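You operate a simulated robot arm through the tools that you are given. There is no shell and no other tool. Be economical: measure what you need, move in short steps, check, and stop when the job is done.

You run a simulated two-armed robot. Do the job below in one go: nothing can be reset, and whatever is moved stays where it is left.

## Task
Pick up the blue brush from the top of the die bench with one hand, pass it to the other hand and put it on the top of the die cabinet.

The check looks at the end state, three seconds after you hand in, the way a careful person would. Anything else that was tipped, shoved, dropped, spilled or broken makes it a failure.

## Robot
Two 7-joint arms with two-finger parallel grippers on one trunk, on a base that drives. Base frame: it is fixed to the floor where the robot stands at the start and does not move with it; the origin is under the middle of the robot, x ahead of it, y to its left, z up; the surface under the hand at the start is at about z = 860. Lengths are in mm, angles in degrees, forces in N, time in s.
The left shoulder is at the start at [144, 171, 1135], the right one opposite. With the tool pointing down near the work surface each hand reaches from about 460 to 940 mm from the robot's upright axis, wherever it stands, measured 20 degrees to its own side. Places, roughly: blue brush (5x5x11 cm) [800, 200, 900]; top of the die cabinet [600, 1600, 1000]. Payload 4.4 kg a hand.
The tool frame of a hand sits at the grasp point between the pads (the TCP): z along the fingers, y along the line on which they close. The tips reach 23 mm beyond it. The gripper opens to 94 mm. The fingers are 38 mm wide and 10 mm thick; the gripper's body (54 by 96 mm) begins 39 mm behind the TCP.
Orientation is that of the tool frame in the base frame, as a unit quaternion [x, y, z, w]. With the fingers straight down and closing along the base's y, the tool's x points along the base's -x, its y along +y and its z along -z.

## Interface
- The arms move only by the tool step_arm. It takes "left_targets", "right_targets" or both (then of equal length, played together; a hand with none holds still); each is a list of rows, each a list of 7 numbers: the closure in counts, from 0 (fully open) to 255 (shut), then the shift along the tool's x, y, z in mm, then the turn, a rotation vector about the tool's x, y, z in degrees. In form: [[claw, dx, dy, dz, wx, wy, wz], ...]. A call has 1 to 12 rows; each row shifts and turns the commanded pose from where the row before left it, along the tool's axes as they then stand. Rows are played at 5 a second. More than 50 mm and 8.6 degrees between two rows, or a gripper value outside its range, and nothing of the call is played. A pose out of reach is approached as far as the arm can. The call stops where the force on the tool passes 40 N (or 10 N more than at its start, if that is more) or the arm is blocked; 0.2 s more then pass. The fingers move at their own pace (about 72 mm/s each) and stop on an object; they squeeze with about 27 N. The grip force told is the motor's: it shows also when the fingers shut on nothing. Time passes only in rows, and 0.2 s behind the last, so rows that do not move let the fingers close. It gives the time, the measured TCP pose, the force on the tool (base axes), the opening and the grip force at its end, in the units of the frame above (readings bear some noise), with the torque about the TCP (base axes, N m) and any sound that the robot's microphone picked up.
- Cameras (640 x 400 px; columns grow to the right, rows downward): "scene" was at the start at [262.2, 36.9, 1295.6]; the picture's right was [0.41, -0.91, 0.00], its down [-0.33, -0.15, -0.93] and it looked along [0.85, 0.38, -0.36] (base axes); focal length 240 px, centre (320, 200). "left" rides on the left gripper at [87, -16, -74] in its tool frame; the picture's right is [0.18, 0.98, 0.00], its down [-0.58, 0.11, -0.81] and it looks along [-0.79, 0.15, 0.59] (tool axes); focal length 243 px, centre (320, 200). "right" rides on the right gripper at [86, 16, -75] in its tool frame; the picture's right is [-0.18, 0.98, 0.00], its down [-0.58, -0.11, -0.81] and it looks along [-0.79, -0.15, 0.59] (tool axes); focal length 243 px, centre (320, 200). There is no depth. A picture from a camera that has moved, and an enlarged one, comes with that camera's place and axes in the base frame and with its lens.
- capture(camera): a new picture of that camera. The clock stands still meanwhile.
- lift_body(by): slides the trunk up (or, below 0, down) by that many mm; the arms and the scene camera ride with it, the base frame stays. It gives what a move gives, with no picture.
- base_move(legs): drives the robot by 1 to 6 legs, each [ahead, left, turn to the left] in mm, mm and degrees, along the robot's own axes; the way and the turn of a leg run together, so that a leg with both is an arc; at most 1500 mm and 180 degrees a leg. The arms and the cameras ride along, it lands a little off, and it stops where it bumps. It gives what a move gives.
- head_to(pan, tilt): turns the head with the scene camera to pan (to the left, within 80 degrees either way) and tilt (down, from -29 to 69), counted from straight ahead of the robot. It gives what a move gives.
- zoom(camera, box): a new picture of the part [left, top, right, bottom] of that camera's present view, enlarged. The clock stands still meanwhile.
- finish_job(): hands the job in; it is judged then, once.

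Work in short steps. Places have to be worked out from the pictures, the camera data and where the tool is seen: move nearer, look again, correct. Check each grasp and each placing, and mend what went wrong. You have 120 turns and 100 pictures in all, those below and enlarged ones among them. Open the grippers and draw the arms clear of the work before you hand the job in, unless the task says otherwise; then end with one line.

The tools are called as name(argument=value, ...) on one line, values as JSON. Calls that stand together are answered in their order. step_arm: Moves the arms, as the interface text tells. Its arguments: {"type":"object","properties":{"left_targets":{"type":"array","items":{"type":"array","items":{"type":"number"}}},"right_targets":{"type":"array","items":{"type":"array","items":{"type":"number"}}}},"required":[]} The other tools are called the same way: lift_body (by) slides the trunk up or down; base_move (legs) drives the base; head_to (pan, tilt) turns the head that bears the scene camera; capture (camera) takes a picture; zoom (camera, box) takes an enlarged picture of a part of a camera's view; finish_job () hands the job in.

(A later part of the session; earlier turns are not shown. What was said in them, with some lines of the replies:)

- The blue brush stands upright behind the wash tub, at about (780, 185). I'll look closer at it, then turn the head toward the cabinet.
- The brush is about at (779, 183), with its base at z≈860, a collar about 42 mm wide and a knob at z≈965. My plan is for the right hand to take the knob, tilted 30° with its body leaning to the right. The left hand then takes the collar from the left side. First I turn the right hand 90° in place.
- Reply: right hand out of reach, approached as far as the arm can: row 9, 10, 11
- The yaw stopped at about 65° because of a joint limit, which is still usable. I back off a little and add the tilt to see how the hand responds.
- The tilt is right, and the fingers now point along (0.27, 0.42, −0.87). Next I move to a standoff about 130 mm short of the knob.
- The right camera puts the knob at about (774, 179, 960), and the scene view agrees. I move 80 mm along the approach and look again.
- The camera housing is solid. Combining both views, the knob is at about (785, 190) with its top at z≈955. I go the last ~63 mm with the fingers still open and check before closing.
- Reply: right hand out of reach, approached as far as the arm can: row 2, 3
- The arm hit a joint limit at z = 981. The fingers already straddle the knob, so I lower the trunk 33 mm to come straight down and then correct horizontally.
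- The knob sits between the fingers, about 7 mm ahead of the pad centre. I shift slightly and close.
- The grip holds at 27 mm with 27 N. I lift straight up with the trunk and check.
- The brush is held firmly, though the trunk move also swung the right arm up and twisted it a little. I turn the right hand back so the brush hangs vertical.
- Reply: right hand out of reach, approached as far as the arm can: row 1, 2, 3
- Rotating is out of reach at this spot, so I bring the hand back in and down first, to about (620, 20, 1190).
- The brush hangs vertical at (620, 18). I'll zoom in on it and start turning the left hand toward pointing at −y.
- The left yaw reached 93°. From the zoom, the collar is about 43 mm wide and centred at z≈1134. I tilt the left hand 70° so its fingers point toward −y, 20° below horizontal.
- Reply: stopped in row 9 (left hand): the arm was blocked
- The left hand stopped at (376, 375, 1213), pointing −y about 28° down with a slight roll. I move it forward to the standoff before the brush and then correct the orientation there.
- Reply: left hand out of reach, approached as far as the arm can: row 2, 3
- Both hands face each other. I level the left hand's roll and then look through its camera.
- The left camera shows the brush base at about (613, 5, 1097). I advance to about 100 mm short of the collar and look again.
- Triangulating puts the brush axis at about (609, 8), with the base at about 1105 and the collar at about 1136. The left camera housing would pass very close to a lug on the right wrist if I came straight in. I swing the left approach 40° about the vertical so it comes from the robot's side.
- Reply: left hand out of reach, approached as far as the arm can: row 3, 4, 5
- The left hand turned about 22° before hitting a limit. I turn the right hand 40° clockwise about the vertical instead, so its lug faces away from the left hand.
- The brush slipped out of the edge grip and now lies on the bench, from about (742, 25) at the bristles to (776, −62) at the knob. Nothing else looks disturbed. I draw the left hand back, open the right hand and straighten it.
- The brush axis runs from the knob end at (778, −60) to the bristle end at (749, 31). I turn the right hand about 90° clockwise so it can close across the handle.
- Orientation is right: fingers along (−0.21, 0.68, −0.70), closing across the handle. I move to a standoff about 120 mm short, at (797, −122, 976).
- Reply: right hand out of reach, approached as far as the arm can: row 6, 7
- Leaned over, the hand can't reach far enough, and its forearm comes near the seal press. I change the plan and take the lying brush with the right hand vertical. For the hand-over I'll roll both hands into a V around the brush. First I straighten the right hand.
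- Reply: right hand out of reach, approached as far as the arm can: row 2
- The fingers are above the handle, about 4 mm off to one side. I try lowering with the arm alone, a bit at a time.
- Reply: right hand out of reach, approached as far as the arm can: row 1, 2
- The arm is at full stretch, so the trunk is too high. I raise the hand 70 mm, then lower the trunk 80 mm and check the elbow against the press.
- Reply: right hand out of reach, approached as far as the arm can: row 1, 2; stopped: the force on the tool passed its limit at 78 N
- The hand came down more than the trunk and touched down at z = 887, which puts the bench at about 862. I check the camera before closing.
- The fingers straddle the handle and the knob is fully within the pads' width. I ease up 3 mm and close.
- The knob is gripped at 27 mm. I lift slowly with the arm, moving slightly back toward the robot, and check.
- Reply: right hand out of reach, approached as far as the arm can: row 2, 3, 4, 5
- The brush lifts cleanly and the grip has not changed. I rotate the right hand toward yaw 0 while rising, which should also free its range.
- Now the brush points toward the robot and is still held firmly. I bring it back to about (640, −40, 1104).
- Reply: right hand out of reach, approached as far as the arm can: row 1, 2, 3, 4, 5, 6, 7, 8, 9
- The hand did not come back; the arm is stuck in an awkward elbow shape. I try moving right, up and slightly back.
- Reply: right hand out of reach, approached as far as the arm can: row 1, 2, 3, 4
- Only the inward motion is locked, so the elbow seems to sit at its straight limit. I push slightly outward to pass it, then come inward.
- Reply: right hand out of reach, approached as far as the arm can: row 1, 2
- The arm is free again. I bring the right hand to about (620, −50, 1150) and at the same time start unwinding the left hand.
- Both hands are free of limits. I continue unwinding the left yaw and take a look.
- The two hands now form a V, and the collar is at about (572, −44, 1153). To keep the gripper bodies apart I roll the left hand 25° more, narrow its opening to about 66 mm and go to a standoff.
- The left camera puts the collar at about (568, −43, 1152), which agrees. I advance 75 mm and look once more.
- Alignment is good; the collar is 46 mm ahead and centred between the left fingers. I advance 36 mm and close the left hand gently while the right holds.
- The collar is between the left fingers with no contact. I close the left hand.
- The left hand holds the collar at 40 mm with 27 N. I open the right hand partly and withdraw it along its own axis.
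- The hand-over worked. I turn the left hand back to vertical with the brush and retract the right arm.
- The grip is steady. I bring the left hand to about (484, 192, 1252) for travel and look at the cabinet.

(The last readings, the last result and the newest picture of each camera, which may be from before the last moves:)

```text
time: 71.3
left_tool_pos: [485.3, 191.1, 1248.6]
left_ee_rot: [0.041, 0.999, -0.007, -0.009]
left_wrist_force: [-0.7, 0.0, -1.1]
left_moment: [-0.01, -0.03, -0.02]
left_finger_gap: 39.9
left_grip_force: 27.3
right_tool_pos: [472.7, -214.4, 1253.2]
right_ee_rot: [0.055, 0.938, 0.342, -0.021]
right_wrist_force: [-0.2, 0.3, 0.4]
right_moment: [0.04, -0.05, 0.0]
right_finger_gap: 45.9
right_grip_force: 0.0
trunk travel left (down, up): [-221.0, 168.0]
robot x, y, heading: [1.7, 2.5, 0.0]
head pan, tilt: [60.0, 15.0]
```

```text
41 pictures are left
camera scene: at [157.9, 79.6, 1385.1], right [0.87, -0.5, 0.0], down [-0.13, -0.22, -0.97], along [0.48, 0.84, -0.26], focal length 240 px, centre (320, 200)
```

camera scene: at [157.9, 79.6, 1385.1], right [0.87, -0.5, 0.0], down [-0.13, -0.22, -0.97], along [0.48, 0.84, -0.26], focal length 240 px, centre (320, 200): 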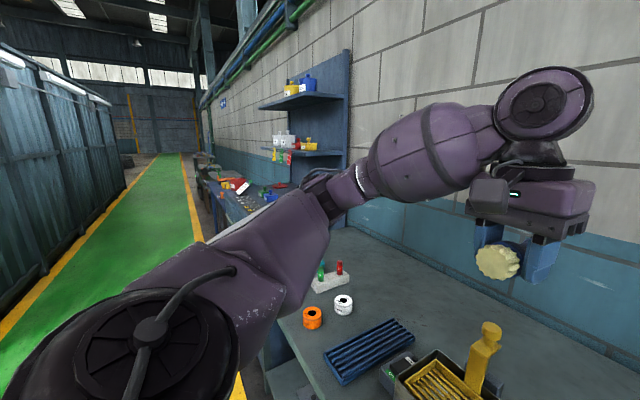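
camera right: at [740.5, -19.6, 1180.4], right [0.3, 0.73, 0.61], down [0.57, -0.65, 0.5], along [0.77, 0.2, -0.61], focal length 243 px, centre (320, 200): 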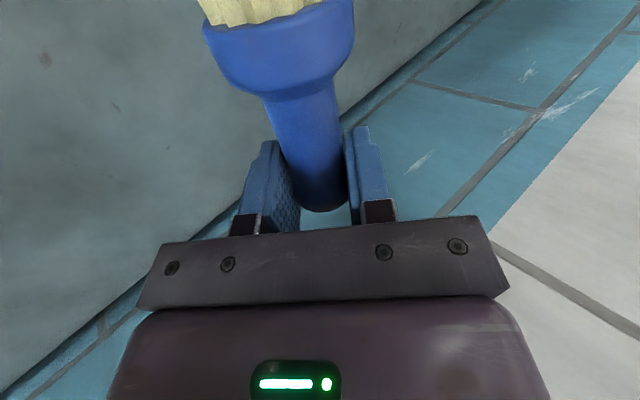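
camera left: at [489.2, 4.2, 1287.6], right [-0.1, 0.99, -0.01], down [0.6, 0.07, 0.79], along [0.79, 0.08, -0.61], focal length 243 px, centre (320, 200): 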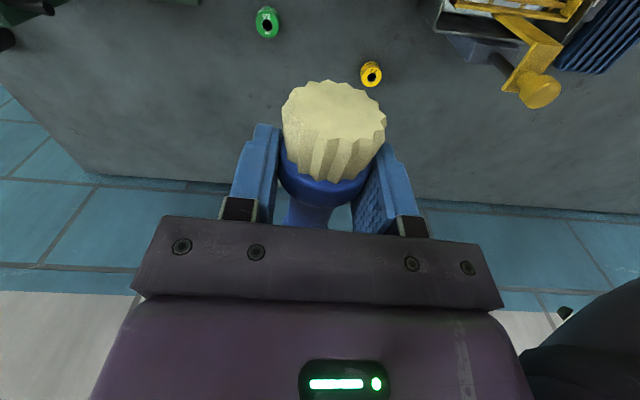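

The cabinet stands to the left of the bench with shelves on the wall above it. The aisle is clear, so I drive left 800 mm and look again.

base_move(legs=[[0, 800, 0]])

capture(camera="scene")

capture(camera="left")

```text
time: 78.8
left_tool_pos: [483.8, 997.0, 1249.8]
left_ee_rot: [0.038, 0.999, -0.008, -0.009]
left_wrist_force: [0.0, -1.0, -1.8]
left_moment: [0.01, 0.02, 0.04]
left_finger_gap: 40.2
left_grip_force: 26.9
right_tool_pos: [472.3, 591.9, 1254.5]
right_ee_rot: [0.052, 0.938, 0.341, -0.021]
right_wrist_force: [0.4, 0.5, 0.4]
right_moment: [0.0, 0.0, 0.02]
right_finger_gap: 46.2
right_grip_force: 0.0
trunk travel left (down, up): [-221.0, 168.0]
robot x, y, heading: [1.9, 803.8, 0.1]
head pan, tilt: [60.0, 15.0]
```

```text
40 pictures are left
camera scene: at [156.1, 884.3, 1385.1], right [0.87, -0.5, 0.0], down [-0.13, -0.22, -0.97], along [0.48, 0.84, -0.26], focal length 240 px, centre (320, 200)
```

scene: 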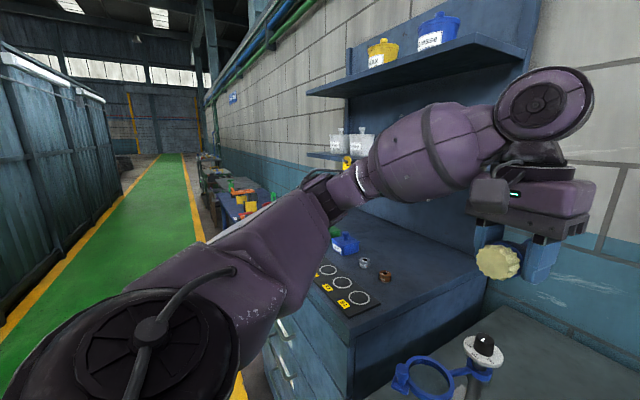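

```text
39 pictures are left
camera left: at [397.1, 989.0, 1325.7], right [-0.11, 0.99, -0.01], down [0.6, 0.08, 0.79], along [0.79, 0.08, -0.61], focal length 243 px, centre (320, 200)
```

left: 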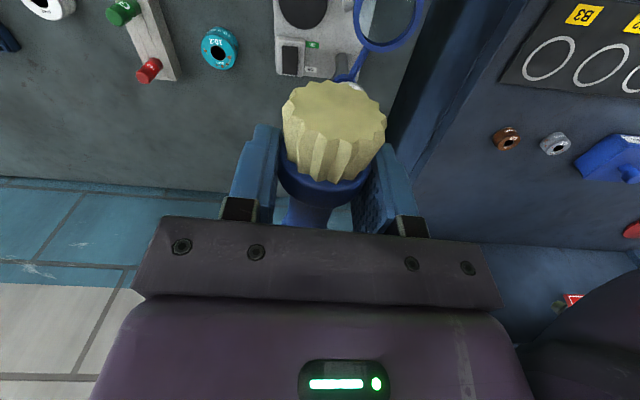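

The cabinet top has a shadow board, two small rings and a blue box on it. The right rear area near (690, 1280) looks free. I drive 250 mm further and check from both cameras.

base_move(legs=[[0, 250, 0]])

head_to(pan=15, tilt=20)

capture(camera="scene")

capture(camera="left")

```text
time: 81.6
left_tool_pos: [482.0, 1249.0, 1249.2]
left_ee_rot: [0.037, 0.999, -0.008, -0.009]
left_wrist_force: [0.0, 0.7, -1.3]
left_moment: [0.0, -0.04, -0.01]
left_finger_gap: 40.2
left_grip_force: 26.9
right_tool_pos: [471.3, 841.6, 1253.9]
right_ee_rot: [0.051, 0.938, 0.342, -0.022]
right_wrist_force: [1.4, 0.3, -0.2]
right_moment: [-0.02, 0.02, 0.03]
right_finger_gap: 46.2
right_grip_force: 0.1
trunk travel left (down, up): [-221.0, 168.0]
robot x, y, heading: [-0.6, 1054.8, 0.4]
head pan, tilt: [60.0, 15.0]
```

```text
time: 82.7
left_tool_pos: [482.0, 1248.3, 1249.2]
left_ee_rot: [0.037, 0.999, -0.009, -0.008]
left_wrist_force: [0.8, 0.3, -1.0]
left_moment: [-0.01, -0.03, 0.0]
left_finger_gap: 40.5
left_grip_force: 26.8
right_tool_pos: [471.0, 841.2, 1253.7]
right_ee_rot: [0.05, 0.939, 0.341, -0.021]
right_wrist_force: [-0.1, 0.6, 0.4]
right_moment: [0.0, -0.02, 0.06]
right_finger_gap: 45.8
right_grip_force: 0.0
trunk travel left (down, up): [-221.0, 168.0]
robot x, y, heading: [-1.8, 1051.7, 0.2]
head pan, tilt: [15.0, 20.0]
```

```text
38 pictures are left
camera scene: at [198.3, 1078.0, 1377.0], right [0.26, -0.96, 0.0], down [-0.33, -0.09, -0.94], along [0.91, 0.25, -0.34], focal length 240 px, centre (320, 200)
```

scene: 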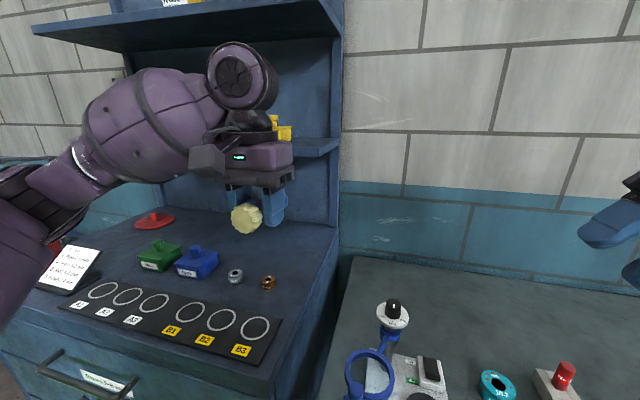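

```text
37 pictures are left
camera left: at [395.7, 1239.7, 1325.8], right [-0.11, 0.99, -0.01], down [0.6, 0.08, 0.79], along [0.79, 0.08, -0.61], focal length 243 px, centre (320, 200)
```

left: 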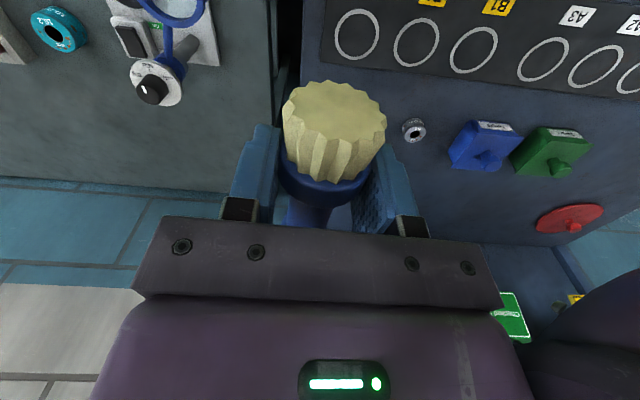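

The cabinet top is at z≈1000 and its right edge at y≈1215. The brown ring is at (612, 1312), and a shelf overhangs beyond x≈720 at z≈1280. I choose (655, 1268) with the brush lying along x, and move to 70 mm above that spot.

step_arm(left_targets=[[255, -15, 6, 40, 0, 0, 0], [255, -15, 6, 40, 0, 0, 0], [255, -30, 6, 38, 0, 0, 0], [255, -38, 6, 30, 0, 0, 0], [255, -38, 6, 20, 0, 0, 0], [255, -37, 6, 9, 0, 0, 0], [255, 0, 0, 0, 0, 0, 0]])

capture(camera="scene")

capture(camera="left")

```text
time: 84.3
left_tool_pos: [653.5, 1268.9, 1068.3]
left_ee_rot: [0.038, 0.999, -0.008, -0.008]
left_wrist_force: [0.4, 0.5, -0.5]
left_moment: [-0.01, -0.03, 0.01]
left_finger_gap: 40.3
left_grip_force: 26.8
right_tool_pos: [470.7, 842.6, 1253.5]
right_ee_rot: [0.051, 0.938, 0.341, -0.02]
right_wrist_force: [0.0, -0.1, 0.1]
right_moment: [-0.01, 0.0, -0.02]
right_finger_gap: 46.0
right_grip_force: 0.1
trunk travel left (down, up): [-221.0, 168.0]
robot x, y, heading: [-2.1, 1052.2, 0.2]
head pan, tilt: [15.0, 20.0]
```

```text
36 pictures are left
camera scene: at [197.7, 1078.2, 1377.2], right [0.26, -0.96, 0.0], down [-0.33, -0.09, -0.94], along [0.91, 0.25, -0.34], focal length 240 px, centre (320, 200)
```

scene: 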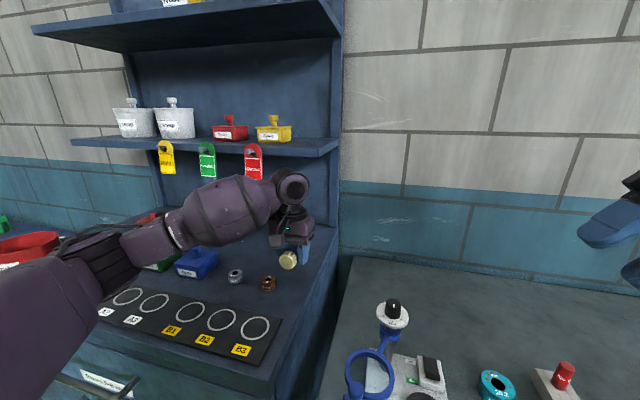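

```text
35 pictures are left
camera left: at [567.1, 1260.2, 1144.4], right [-0.11, 0.99, -0.01], down [0.6, 0.08, 0.79], along [0.79, 0.08, -0.61], focal length 243 px, centre (320, 200)
```

left: 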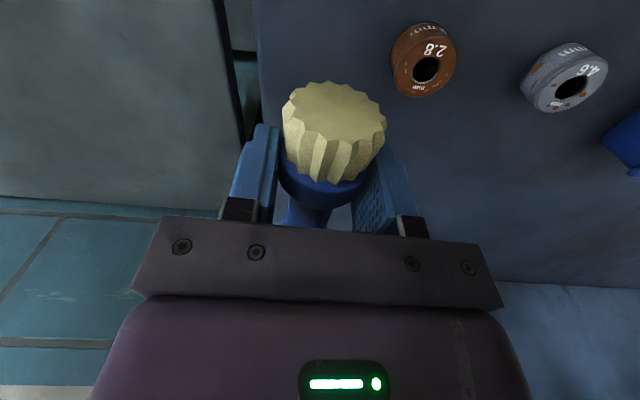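

The cabinet edge measures y≈1231 from here, so I want more margin. I go down 22 mm, then shift 20 mm forward and 18 mm left, staying clear of the brown ring at (620, 1320).

step_arm(left_targets=[[255, 0, 0, 22, 0, 0, 0], [255, -10, 9.7, 0, 0, 0, 0], [255, -10, 9.7, 0, 0, 0, 0], [255, 0, 0, 0, 0, 0, 0]])

capture(camera="left")

zoom(camera="scene", box=[200, 130, 380, 310])

```text
time: 85.3
left_tool_pos: [674.3, 1286.0, 1047.5]
left_ee_rot: [0.038, 0.999, -0.008, -0.008]
left_wrist_force: [-0.8, 0.2, -0.9]
left_moment: [-0.01, -0.02, 0.01]
left_finger_gap: 40.3
left_grip_force: 26.7
right_tool_pos: [472.0, 841.1, 1252.7]
right_ee_rot: [0.052, 0.938, 0.342, -0.021]
right_wrist_force: [-0.3, 0.2, -0.2]
right_moment: [-0.02, -0.05, -0.02]
right_finger_gap: 46.1
right_grip_force: 0.0
trunk travel left (down, up): [-221.0, 168.0]
robot x, y, heading: [-2.1, 1052.7, 0.1]
head pan, tilt: [15.0, 20.0]
```

```text
34 pictures are left
camera left: at [588.3, 1277.2, 1122.2], right [-0.11, 0.99, -0.01], down [0.6, 0.08, 0.79], along [0.79, 0.08, -0.61], focal length 243 px, centre (320, 200)
```

left: 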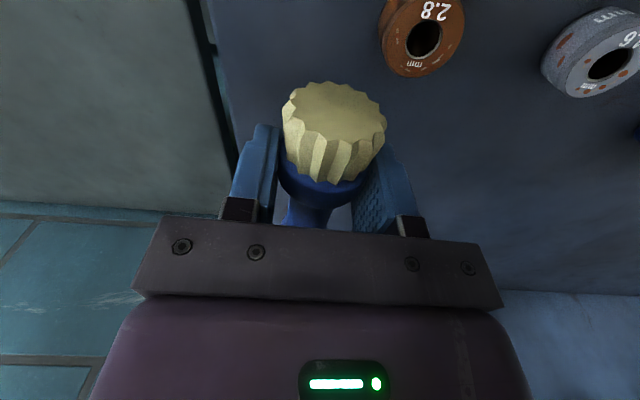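

```text
2.22 times, centred on (290, 220) of scene
camera zoom: at [198.2, 1077.8, 1377.0], right [0.26, -0.96, 0.0], down [-0.33, -0.09, -0.94], along [0.91, 0.25, -0.34], focal length 534 px, centre (387, 156)
```

zoom: 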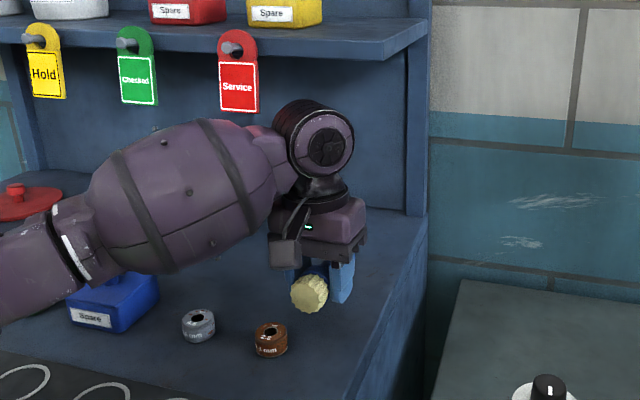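

Everything is clear. I lower in 4 mm steps toward the expected contact at TCP z≈1030 and watch the force.

step_arm(left_targets=[[255, 0, 0, 4, 0, 0, 0], [255, 0, 0, 4, 0, 0, 0], [255, 0, 0, 4, 0, 0, 0], [255, 0, 0, 2, 0, 0, 0], [255, 0, 0, 0, 0, 0, 0]])

zoom(camera="scene", box=[240, 190, 340, 290])

```text
time: 86.5
left_tool_pos: [673.3, 1285.8, 1033.3]
left_ee_rot: [0.037, 0.999, -0.009, -0.009]
left_wrist_force: [0.5, 0.8, -1.1]
left_moment: [0.01, -0.04, -0.02]
left_finger_gap: 40.2
left_grip_force: 26.9
right_tool_pos: [471.1, 842.0, 1254.5]
right_ee_rot: [0.051, 0.938, 0.342, -0.022]
right_wrist_force: [-1.4, -0.1, 0.4]
right_moment: [-0.01, 0.02, 0.01]
right_finger_gap: 46.4
right_grip_force: 0.1
trunk travel left (down, up): [-221.0, 168.0]
robot x, y, heading: [-0.7, 1049.3, 0.7]
head pan, tilt: [15.0, 20.0]
```

```text
4.00 times, centred on (290, 240) of scene
camera zoom: at [198.3, 1077.9, 1377.0], right [0.26, -0.96, 0.0], down [-0.33, -0.09, -0.94], along [0.91, 0.25, -0.34], focal length 961 px, centre (440, 40)
```

zoom: 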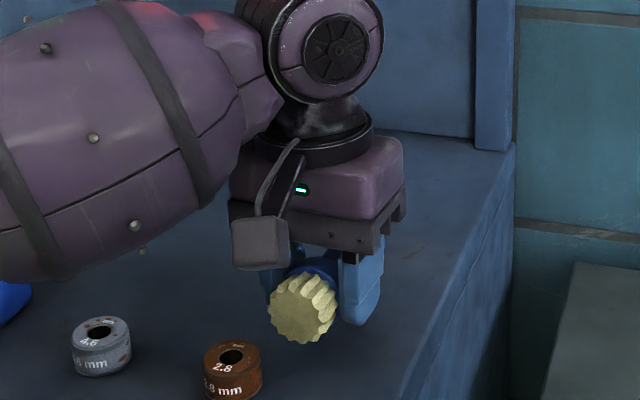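

There is no contact yet, and the picture suggests about 10 mm to go. I continue in 2 mm steps.

step_arm(left_targets=[[255, 0, 0, 2, 0, 0, 0], [255, 0, 0, 2, 0, 0, 0], [255, 0, 0, 2, 0, 0, 0], [255, 0, 0, 0, 0, 0, 0]])

```text
time: 87.5
left_tool_pos: [673.8, 1285.4, 1026.3]
left_ee_rot: [0.037, 0.999, -0.007, -0.008]
left_wrist_force: [-0.6, -0.1, 0.0]
left_moment: [0.01, -0.03, -0.01]
left_finger_gap: 39.9
left_grip_force: 26.8
right_tool_pos: [471.1, 841.6, 1254.4]
right_ee_rot: [0.052, 0.938, 0.341, -0.021]
right_wrist_force: [-0.2, 0.3, 0.0]
right_moment: [0.06, -0.02, -0.02]
right_finger_gap: 46.1
right_grip_force: 0.0
trunk travel left (down, up): [-221.0, 168.0]
robot x, y, heading: [-0.5, 1057.1, 0.1]
head pan, tilt: [15.0, 20.0]
```

step_arm(left_targets=[[255, 0, 0, 1.5, 0, 0, 0], [255, 0, 0, 1.5, 0, 0, 0], [255, 0, 0, 0, 0, 0, 0]])

zoom(camera="scene", box=[240, 190, 340, 290])

```text
time: 88.3
left_tool_pos: [675.1, 1285.8, 1023.5]
left_ee_rot: [0.037, 0.999, -0.008, -0.01]
left_wrist_force: [0.2, 1.0, -1.4]
left_moment: [0.01, -0.03, -0.02]
left_finger_gap: 40.0
left_grip_force: 26.5
right_tool_pos: [471.5, 841.2, 1253.9]
right_ee_rot: [0.052, 0.938, 0.341, -0.021]
right_wrist_force: [-0.5, -0.2, -0.4]
right_moment: [0.01, 0.02, 0.0]
right_finger_gap: 46.0
right_grip_force: 0.0
trunk travel left (down, up): [-221.0, 168.0]
robot x, y, heading: [0.3, 1054.4, 0.4]
head pan, tilt: [15.0, 20.0]
```

```text
4.00 times, centred on (290, 240) of scene
camera zoom: at [198.3, 1077.9, 1377.0], right [0.26, -0.96, 0.0], down [-0.33, -0.09, -0.94], along [0.91, 0.25, -0.34], focal length 961 px, centre (440, 40)
```

zoom: 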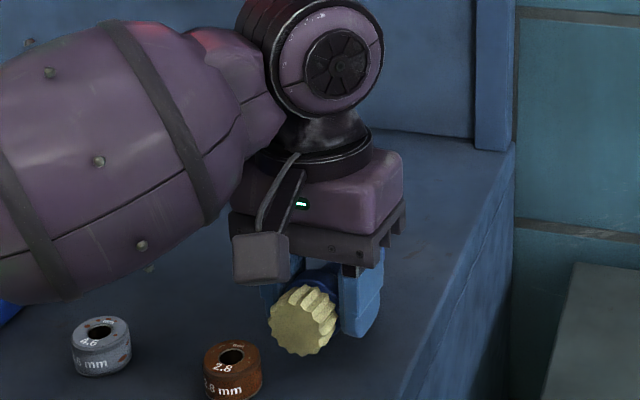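

Still no contact, so the top must be slightly lower than 1000. I continue in small steps.

step_arm(left_targets=[[255, 0, 0, 1.5, 0, 0, 0], [255, 0, 0, 1.5, 0, 0, 0], [255, 0, 0, 1.5, 0, 0, 0], [255, 0, 0, 0, 0, 0, 0]])

```text
time: 89.3
left_tool_pos: [673.8, 1286.2, 1019.2]
left_ee_rot: [0.038, 0.999, -0.008, -0.01]
left_wrist_force: [-0.1, 0.4, -0.4]
left_moment: [0.05, -0.05, -0.04]
left_finger_gap: 40.2
left_grip_force: 26.8
right_tool_pos: [471.6, 842.7, 1252.4]
right_ee_rot: [0.052, 0.938, 0.342, -0.021]
right_wrist_force: [0.3, -0.3, 1.2]
right_moment: [-0.01, -0.03, 0.01]
right_finger_gap: 46.1
right_grip_force: 0.1
trunk travel left (down, up): [-221.0, 168.0]
robot x, y, heading: [-4.6, 1050.5, 0.3]
head pan, tilt: [15.0, 20.0]
```

step_arm(left_targets=[[255, 0, 0, 2, 0, 0, 0], [255, 0, 0, 2, 0, 0, 0], [255, 0, 0, 0, 0, 0, 0]])

zoom(camera="scene", box=[240, 190, 340, 290])

capture(camera="left")

```text
time: 90.1
left_tool_pos: [673.4, 1285.7, 1015.5]
left_ee_rot: [0.037, 0.999, -0.009, -0.009]
left_wrist_force: [-0.9, -0.3, -1.5]
left_moment: [0.0, 0.0, 0.03]
left_finger_gap: 40.3
left_grip_force: 27.3
right_tool_pos: [471.7, 840.8, 1253.7]
right_ee_rot: [0.05, 0.938, 0.341, -0.022]
right_wrist_force: [0.3, -0.5, -0.1]
right_moment: [-0.01, -0.01, -0.03]
right_finger_gap: 45.9
right_grip_force: 0.0
trunk travel left (down, up): [-221.0, 168.0]
robot x, y, heading: [1.0, 1059.0, 0.4]
head pan, tilt: [15.0, 20.0]
```

```text
4.00 times, centred on (290, 240) of scene
camera zoom: at [198.3, 1077.9, 1377.0], right [0.26, -0.96, 0.0], down [-0.33, -0.09, -0.94], along [0.91, 0.25, -0.34], focal length 961 px, centre (440, 40)
```

zoom: 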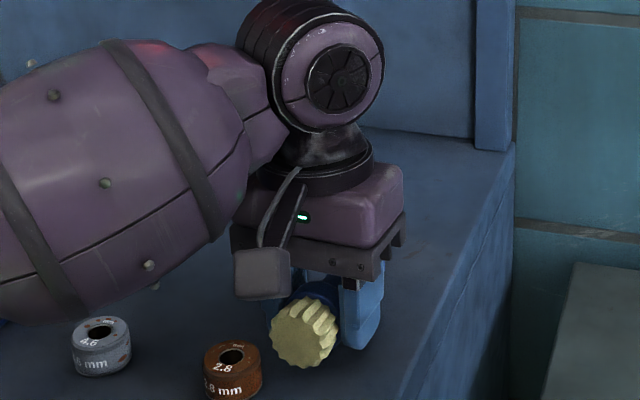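

```text
29 pictures are left
camera left: at [587.8, 1276.7, 1091.0], right [-0.11, 0.99, -0.01], down [0.6, 0.08, 0.79], along [0.79, 0.08, -0.61], focal length 243 px, centre (320, 200)
```

left: 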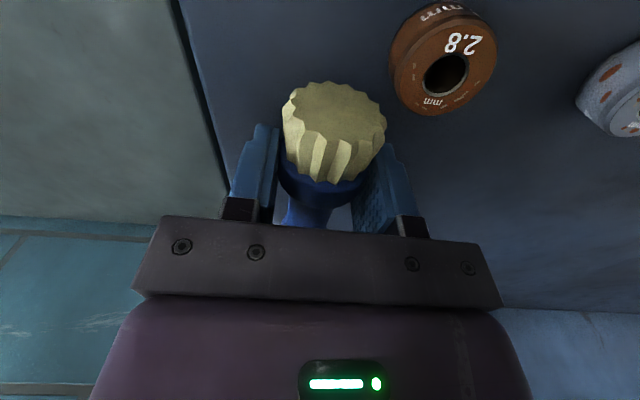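

Triangulating the brown ring puts its top at z≈1011, so the surface is at about 985 and contact is near. I continue in 1.5 mm steps.

step_arm(left_targets=[[255, 0, 0, 1.5, 0, 0, 0], [255, 0, 0, 1.5, 0, 0, 0], [255, 0, 0, 0, 0, 0, 0]])

step_arm(left_targets=[[255, 0, 0, 1.5, 0, 0, 0], [255, 0, 0, 1.5, 0, 0, 0], [255, 0, 0, 0, 0, 0, 0]])

```text
time: 90.9
left_tool_pos: [673.3, 1285.5, 1011.7]
left_ee_rot: [0.037, 0.999, -0.008, -0.008]
left_wrist_force: [0.2, -0.7, -1.2]
left_moment: [-0.03, 0.02, 0.01]
left_finger_gap: 40.1
left_grip_force: 26.8
right_tool_pos: [471.9, 842.8, 1253.1]
right_ee_rot: [0.051, 0.938, 0.341, -0.021]
right_wrist_force: [-0.3, 0.1, -0.2]
right_moment: [-0.01, -0.01, -0.02]
right_finger_gap: 46.1
right_grip_force: 0.0
trunk travel left (down, up): [-221.0, 168.0]
robot x, y, heading: [-3.6, 1054.5, 0.1]
head pan, tilt: [15.0, 20.0]
```

```text
time: 91.7
left_tool_pos: [673.3, 1284.7, 1008.2]
left_ee_rot: [0.037, 0.999, -0.008, -0.009]
left_wrist_force: [0.4, -0.3, -0.8]
left_moment: [0.04, 0.01, -0.02]
left_finger_gap: 40.1
left_grip_force: 27.9
right_tool_pos: [471.7, 841.7, 1253.9]
right_ee_rot: [0.051, 0.938, 0.342, -0.021]
right_wrist_force: [0.7, 0.4, 0.7]
right_moment: [-0.01, -0.03, -0.02]
right_finger_gap: 46.1
right_grip_force: 0.0
trunk travel left (down, up): [-221.0, 168.0]
robot x, y, heading: [-2.6, 1052.7, 0.3]
head pan, tilt: [15.0, 20.0]
```

step_arm(left_targets=[[255, 0, 0, 1.5, 0, 0, 0], [255, 0, 0, 1.5, 0, 0, 0], [255, 0, 0, 0, 0, 0, 0]])

zoom(camera="scene", box=[210, 170, 340, 300])

```text
time: 92.5
left_tool_pos: [674.3, 1285.5, 1006.1]
left_ee_rot: [0.038, 0.999, -0.008, -0.008]
left_wrist_force: [0.5, 0.4, -0.1]
left_moment: [0.07, -0.03, 0.01]
left_finger_gap: 40.1
left_grip_force: 26.6
right_tool_pos: [472.1, 841.2, 1254.1]
right_ee_rot: [0.051, 0.939, 0.341, -0.021]
right_wrist_force: [-0.7, -0.2, 0.3]
right_moment: [0.0, -0.01, 0.01]
right_finger_gap: 46.2
right_grip_force: 0.1
trunk travel left (down, up): [-221.0, 168.0]
robot x, y, heading: [-3.4, 1054.9, 0.4]
head pan, tilt: [15.0, 20.0]
```

```text
3.08 times, centred on (275, 235) of scene
camera zoom: at [198.2, 1077.9, 1377.0], right [0.26, -0.96, 0.0], down [-0.33, -0.09, -0.94], along [0.91, 0.25, -0.34], focal length 739 px, centre (458, 92)
```

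zoom: 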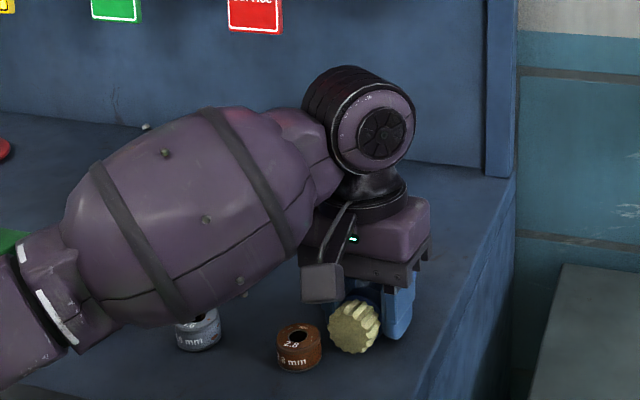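

By the picture, the brush bottom is within a few mm of the surface. I continue in 1 mm steps.

step_arm(left_targets=[[255, 0, 0, 1, 0, 0, 0], [255, 0, 0, 1, 0, 0, 0], [255, 0, 0, 1, 0, 0, 0], [255, 0, 0, 0, 0, 0, 0]])

step_arm(left_targets=[[255, 0, 0, 1, 0, 0, 0], [255, 0, 0, 1, 0, 0, 0], [255, 0, 0, 1, 0, 0, 0], [255, 0, 0, 0, 0, 0, 0]])

```text
time: 93.5
left_tool_pos: [673.4, 1285.5, 1004.4]
left_ee_rot: [0.037, 0.999, -0.008, -0.007]
left_wrist_force: [4.6, 1.9, 19.0]
left_moment: [0.11, -0.19, -0.02]
left_finger_gap: 40.3
left_grip_force: 26.5
right_tool_pos: [470.3, 841.0, 1253.1]
right_ee_rot: [0.051, 0.938, 0.342, -0.02]
right_wrist_force: [0.1, 0.1, 0.2]
right_moment: [0.03, 0.03, 0.0]
right_finger_gap: 46.0
right_grip_force: 0.1
trunk travel left (down, up): [-221.0, 168.0]
robot x, y, heading: [-4.2, 1054.3, 0.3]
head pan, tilt: [15.0, 20.0]
```

```text
time: 94.5
left_tool_pos: [672.5, 1285.4, 1003.2]
left_ee_rot: [0.037, 0.999, -0.007, -0.006]
left_wrist_force: [5.6, 5.0, 34.4]
left_moment: [0.47, -0.46, 0.02]
left_finger_gap: 40.3
left_grip_force: 27.7
right_tool_pos: [469.7, 840.0, 1256.3]
right_ee_rot: [0.05, 0.939, 0.341, -0.019]
right_wrist_force: [1.1, 0.3, 0.1]
right_moment: [-0.02, 0.04, 0.0]
right_finger_gap: 45.9
right_grip_force: 0.0
trunk travel left (down, up): [-221.0, 168.0]
robot x, y, heading: [-1.3, 1049.6, 0.5]
head pan, tilt: [15.0, 20.0]
```

It made contact at TCP z≈1004. I back off until the load is about zero, then open partway.

step_arm(left_targets=[[255, 0, 0, -3.5, 0, 0, 0], [255, 0, 0, 0, 0, 0, 0], [140, 0, 0, 0, 0, 0, 0], [120, 0, 0, 0, 0, 0, 0], [100, 0, 0, 0, 0, 0, 0], [85, 0, 0, 0, 0, 0, 0], [85, 0, 0, 0, 0, 0, 0]])

capture(camera="left")

zoom(camera="scene", box=[210, 170, 340, 300])

```text
time: 96.1
left_tool_pos: [674.0, 1284.2, 1004.6]
left_ee_rot: [0.037, 0.999, -0.007, -0.009]
left_wrist_force: [-1.4, -13.4, 12.8]
left_moment: [0.22, -0.19, -0.2]
left_finger_gap: 56.7
left_grip_force: 0.1
right_tool_pos: [470.1, 840.9, 1252.7]
right_ee_rot: [0.051, 0.938, 0.342, -0.02]
right_wrist_force: [0.1, 0.0, 0.1]
right_moment: [0.0, 0.01, 0.0]
right_finger_gap: 46.0
right_grip_force: 0.1
trunk travel left (down, up): [-221.0, 168.0]
robot x, y, heading: [-2.5, 1054.7, 0.4]
head pan, tilt: [15.0, 20.0]
```

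```text
27 pictures are left
camera left: at [586.8, 1274.9, 1079.9], right [-0.11, 0.99, -0.01], down [0.6, 0.08, 0.79], along [0.79, 0.08, -0.61], focal length 243 px, centre (320, 200)
```

left: 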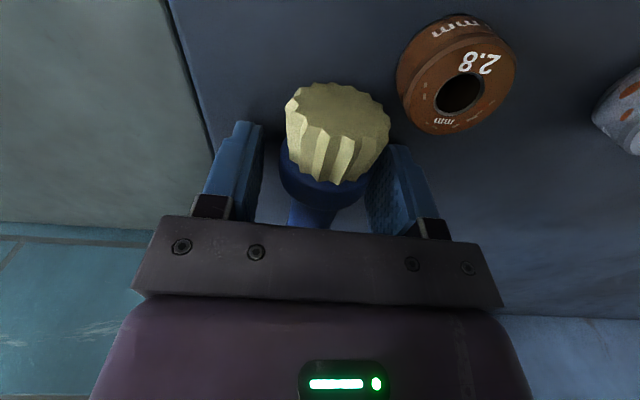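

```text
3.08 times, centred on (275, 235) of scene
camera zoom: at [197.0, 1076.1, 1377.2], right [0.26, -0.96, 0.0], down [-0.33, -0.09, -0.94], along [0.91, 0.25, -0.34], focal length 739 px, centre (458, 92)
```

zoom: 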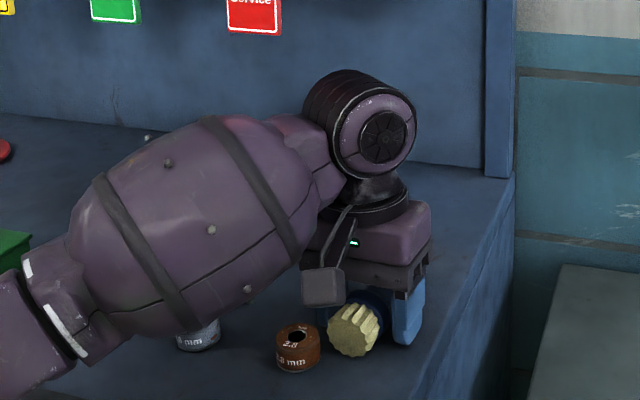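

The remaining force looks like the fingertips resting on the surface. I raise the hand straight up slowly.

step_arm(left_targets=[[85, 0, 0, -3, 0, 0, 0], [85, 0, 0, -4, 0, 0, 0], [85, 0, 0, 0, 0, 0, 0]])

capture(camera="left")

```text
time: 96.9
left_tool_pos: [674.8, 1285.5, 1010.5]
left_ee_rot: [0.037, 0.999, -0.008, -0.009]
left_wrist_force: [-0.2, -0.2, 0.3]
left_moment: [-0.01, 0.0, -0.02]
left_finger_gap: 62.8
left_grip_force: 0.0
right_tool_pos: [471.9, 842.2, 1252.6]
right_ee_rot: [0.052, 0.938, 0.341, -0.022]
right_wrist_force: [-0.4, -0.5, 0.3]
right_moment: [0.01, 0.0, -0.03]
right_finger_gap: 46.0
right_grip_force: 0.1
trunk travel left (down, up): [-221.0, 168.0]
robot x, y, heading: [-3.0, 1055.5, 0.6]
head pan, tilt: [15.0, 20.0]
```

```text
25 pictures are left
camera left: at [588.2, 1277.3, 1085.9], right [-0.11, 0.99, -0.01], down [0.6, 0.08, 0.79], along [0.79, 0.08, -0.61], focal length 243 px, centre (320, 200)
```

left: 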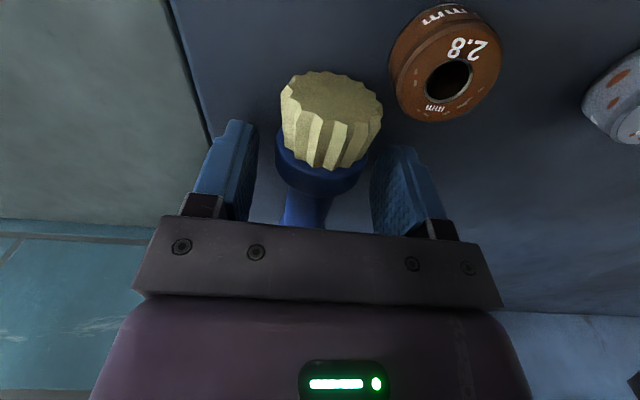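

The brush is released and lies still. I raise the hand 58 mm, staying below the shelf, then draw it back toward the robot.

step_arm(left_targets=[[85, 0, 0, -15, 0, 0, 0], [85, 0, 0, -20, 0, 0, 0], [85, 0, 0, -23, 0, 0, 0], [85, 0, 0, 0, 0, 0, 0], [85, 35, 0, -8, 0, 0, 0], [85, 40, 0, -20, 0, 0, 0], [85, 40, 0, -30, 0, 0, 0], [85, 40, 0, -40, 0, 0, 0], [85, 20, 0, -40, 0, 0, 0], [85, 0, 0, 0, 0, 0, 0]])

capture(camera="scene")

capture(camera="left")

```text
refused: row 8 steps farther than a row can; nothing moved
```

```text
24 pictures are left
camera scene: at [198.4, 1078.1, 1376.9], right [0.26, -0.96, 0.0], down [-0.33, -0.09, -0.94], along [0.91, 0.25, -0.34], focal length 240 px, centre (320, 200)
```

scene: 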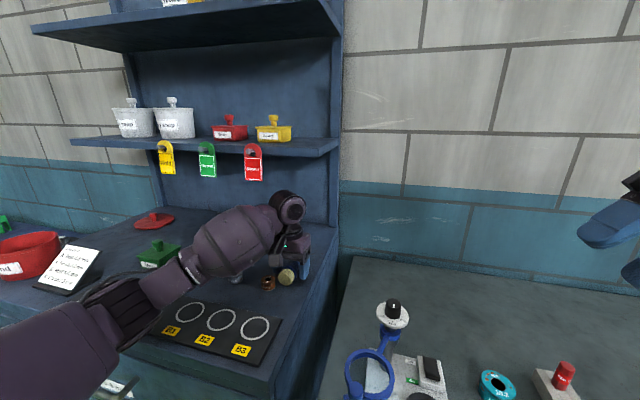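

```text
23 pictures are left
camera left: at [588.2, 1277.3, 1085.9], right [-0.11, 0.99, -0.01], down [0.6, 0.08, 0.79], along [0.79, 0.08, -0.61], focal length 243 px, centre (320, 200)
```

left: 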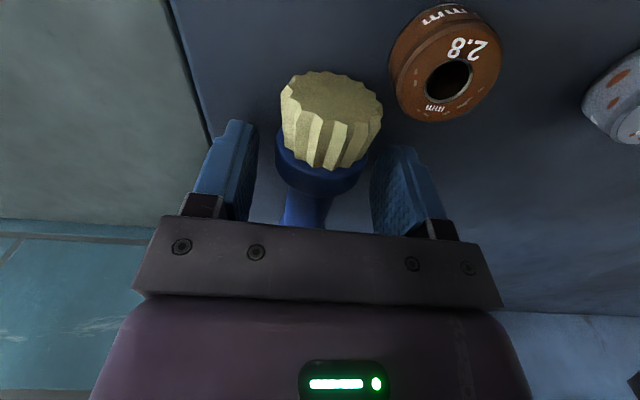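

One row was too long and nothing moved. I repeat with shorter rows.

step_arm(left_targets=[[85, 0, 0, -15, 0, 0, 0], [85, 0, 0, -20, 0, 0, 0], [85, 0, 0, -23, 0, 0, 0], [85, 0, 0, 0, 0, 0, 0], [85, 35, 0, -8, 0, 0, 0], [85, 40, 0, -20, 0, 0, 0], [85, 38, 0, -28, 0, 0, 0], [85, 35, 0, -32, 0, 0, 0], [85, 20, 0, -40, 0, 0, 0], [0, 0, 0, -40, 0, 0, 0], [0, 0, 0, 0, 0, 0, 0]])

capture(camera="left")

zoom(camera="scene", box=[100, 150, 360, 370])

```text
time: 99.3
left_tool_pos: [512.1, 1302.8, 1238.7]
left_ee_rot: [0.038, 0.999, -0.009, -0.009]
left_wrist_force: [-0.8, 0.5, 0.6]
left_moment: [0.04, 0.01, 0.01]
left_finger_gap: 93.9
left_grip_force: 0.0
right_tool_pos: [472.1, 841.5, 1253.1]
right_ee_rot: [0.052, 0.938, 0.342, -0.021]
right_wrist_force: [0.1, 0.9, 0.9]
right_moment: [0.01, 0.0, -0.02]
right_finger_gap: 46.2
right_grip_force: 0.0
trunk travel left (down, up): [-221.0, 168.0]
robot x, y, heading: [-2.7, 1057.0, 0.3]
head pan, tilt: [15.0, 20.0]
```

```text
22 pictures are left
camera left: at [425.1, 1293.4, 1315.5], right [-0.11, 0.99, -0.01], down [0.6, 0.08, 0.79], along [0.79, 0.08, -0.61], focal length 243 px, centre (320, 200)
```

left: 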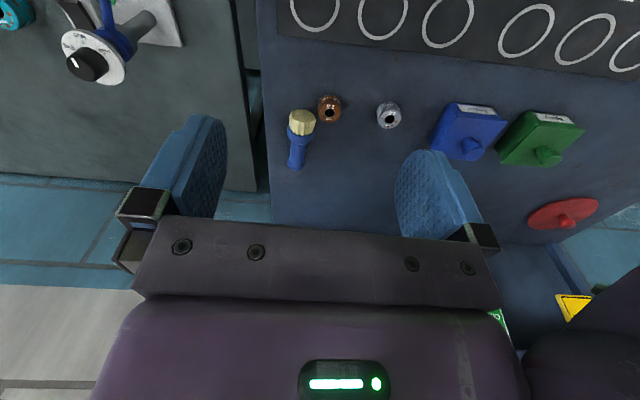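

```text
1.82 times, centred on (230, 260) of scene
camera zoom: at [198.8, 1078.2, 1376.8], right [0.26, -0.96, 0.0], down [-0.33, -0.09, -0.94], along [0.91, 0.25, -0.34], focal length 437 px, centre (484, 91)
```

zoom: 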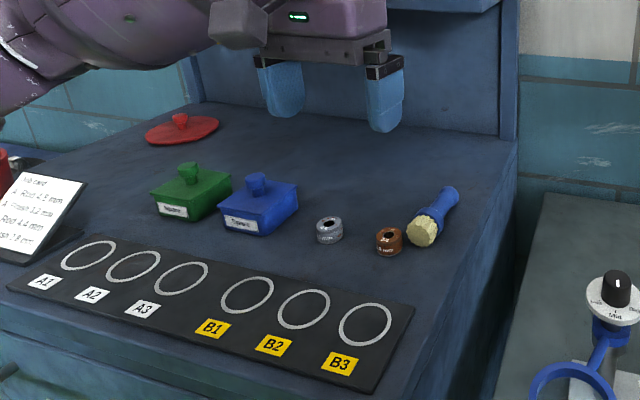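

The brush lies on the cabinet top, clear of the ring and the edge, and everything else is in place. I open the right hand fully and recheck that the brush has not moved.

step_arm(right_targets=[[0, 0, 0, 0, 0, 0, 0], [0, 0, 0, 0, 0, 0, 0], [0, 0, 0, 0, 0, 0, 0], [0, 0, 0, 0, 0, 0, 0]], left_targets=[[0, 10, 0, -10, 0, 0, 0], [0, 10, 0, -10, 0, 0, 0], [0, 0, 0, 0, 0, 0, 0], [0, 0, 0, 0, 0, 0, 0]])

zoom(camera="scene", box=[230, 220, 330, 300])

```text
time: 100.3
left_tool_pos: [491.0, 1303.7, 1260.5]
left_ee_rot: [0.037, 0.999, -0.009, -0.009]
left_wrist_force: [0.5, -0.1, -0.7]
left_moment: [-0.01, -0.03, 0.01]
left_finger_gap: 94.1
left_grip_force: 0.0
right_tool_pos: [471.0, 841.1, 1253.8]
right_ee_rot: [0.051, 0.938, 0.342, -0.022]
right_wrist_force: [0.1, -0.6, 0.5]
right_moment: [0.02, -0.01, 0.01]
right_finger_gap: 93.9
right_grip_force: 0.1
trunk travel left (down, up): [-221.0, 168.0]
robot x, y, heading: [-2.0, 1056.7, 0.4]
head pan, tilt: [15.0, 20.0]
```

```text
5.00 times, centred on (280, 260) of scene
camera zoom: at [198.2, 1077.9, 1377.0], right [0.26, -0.96, 0.0], down [-0.33, -0.09, -0.94], along [0.91, 0.25, -0.34], focal length 1202 px, centre (520, -100)
```

zoom: 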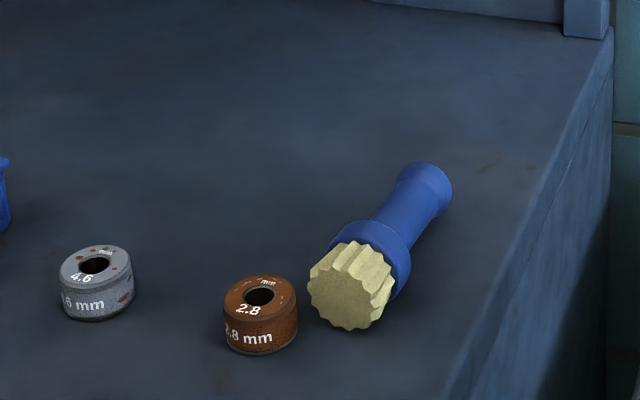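

The brush is at rest on the cabinet top, both grippers are open and the arms are clear, so I hand in.

finish_job()

```text
The job is handed in.
```

The blue brush was picked up with the right hand, passed to the left and laid on its side on the die cabinet top; it slipped from the right hand once on the way, fell back onto the bench and was re-picked, and I saw nothing else moved.
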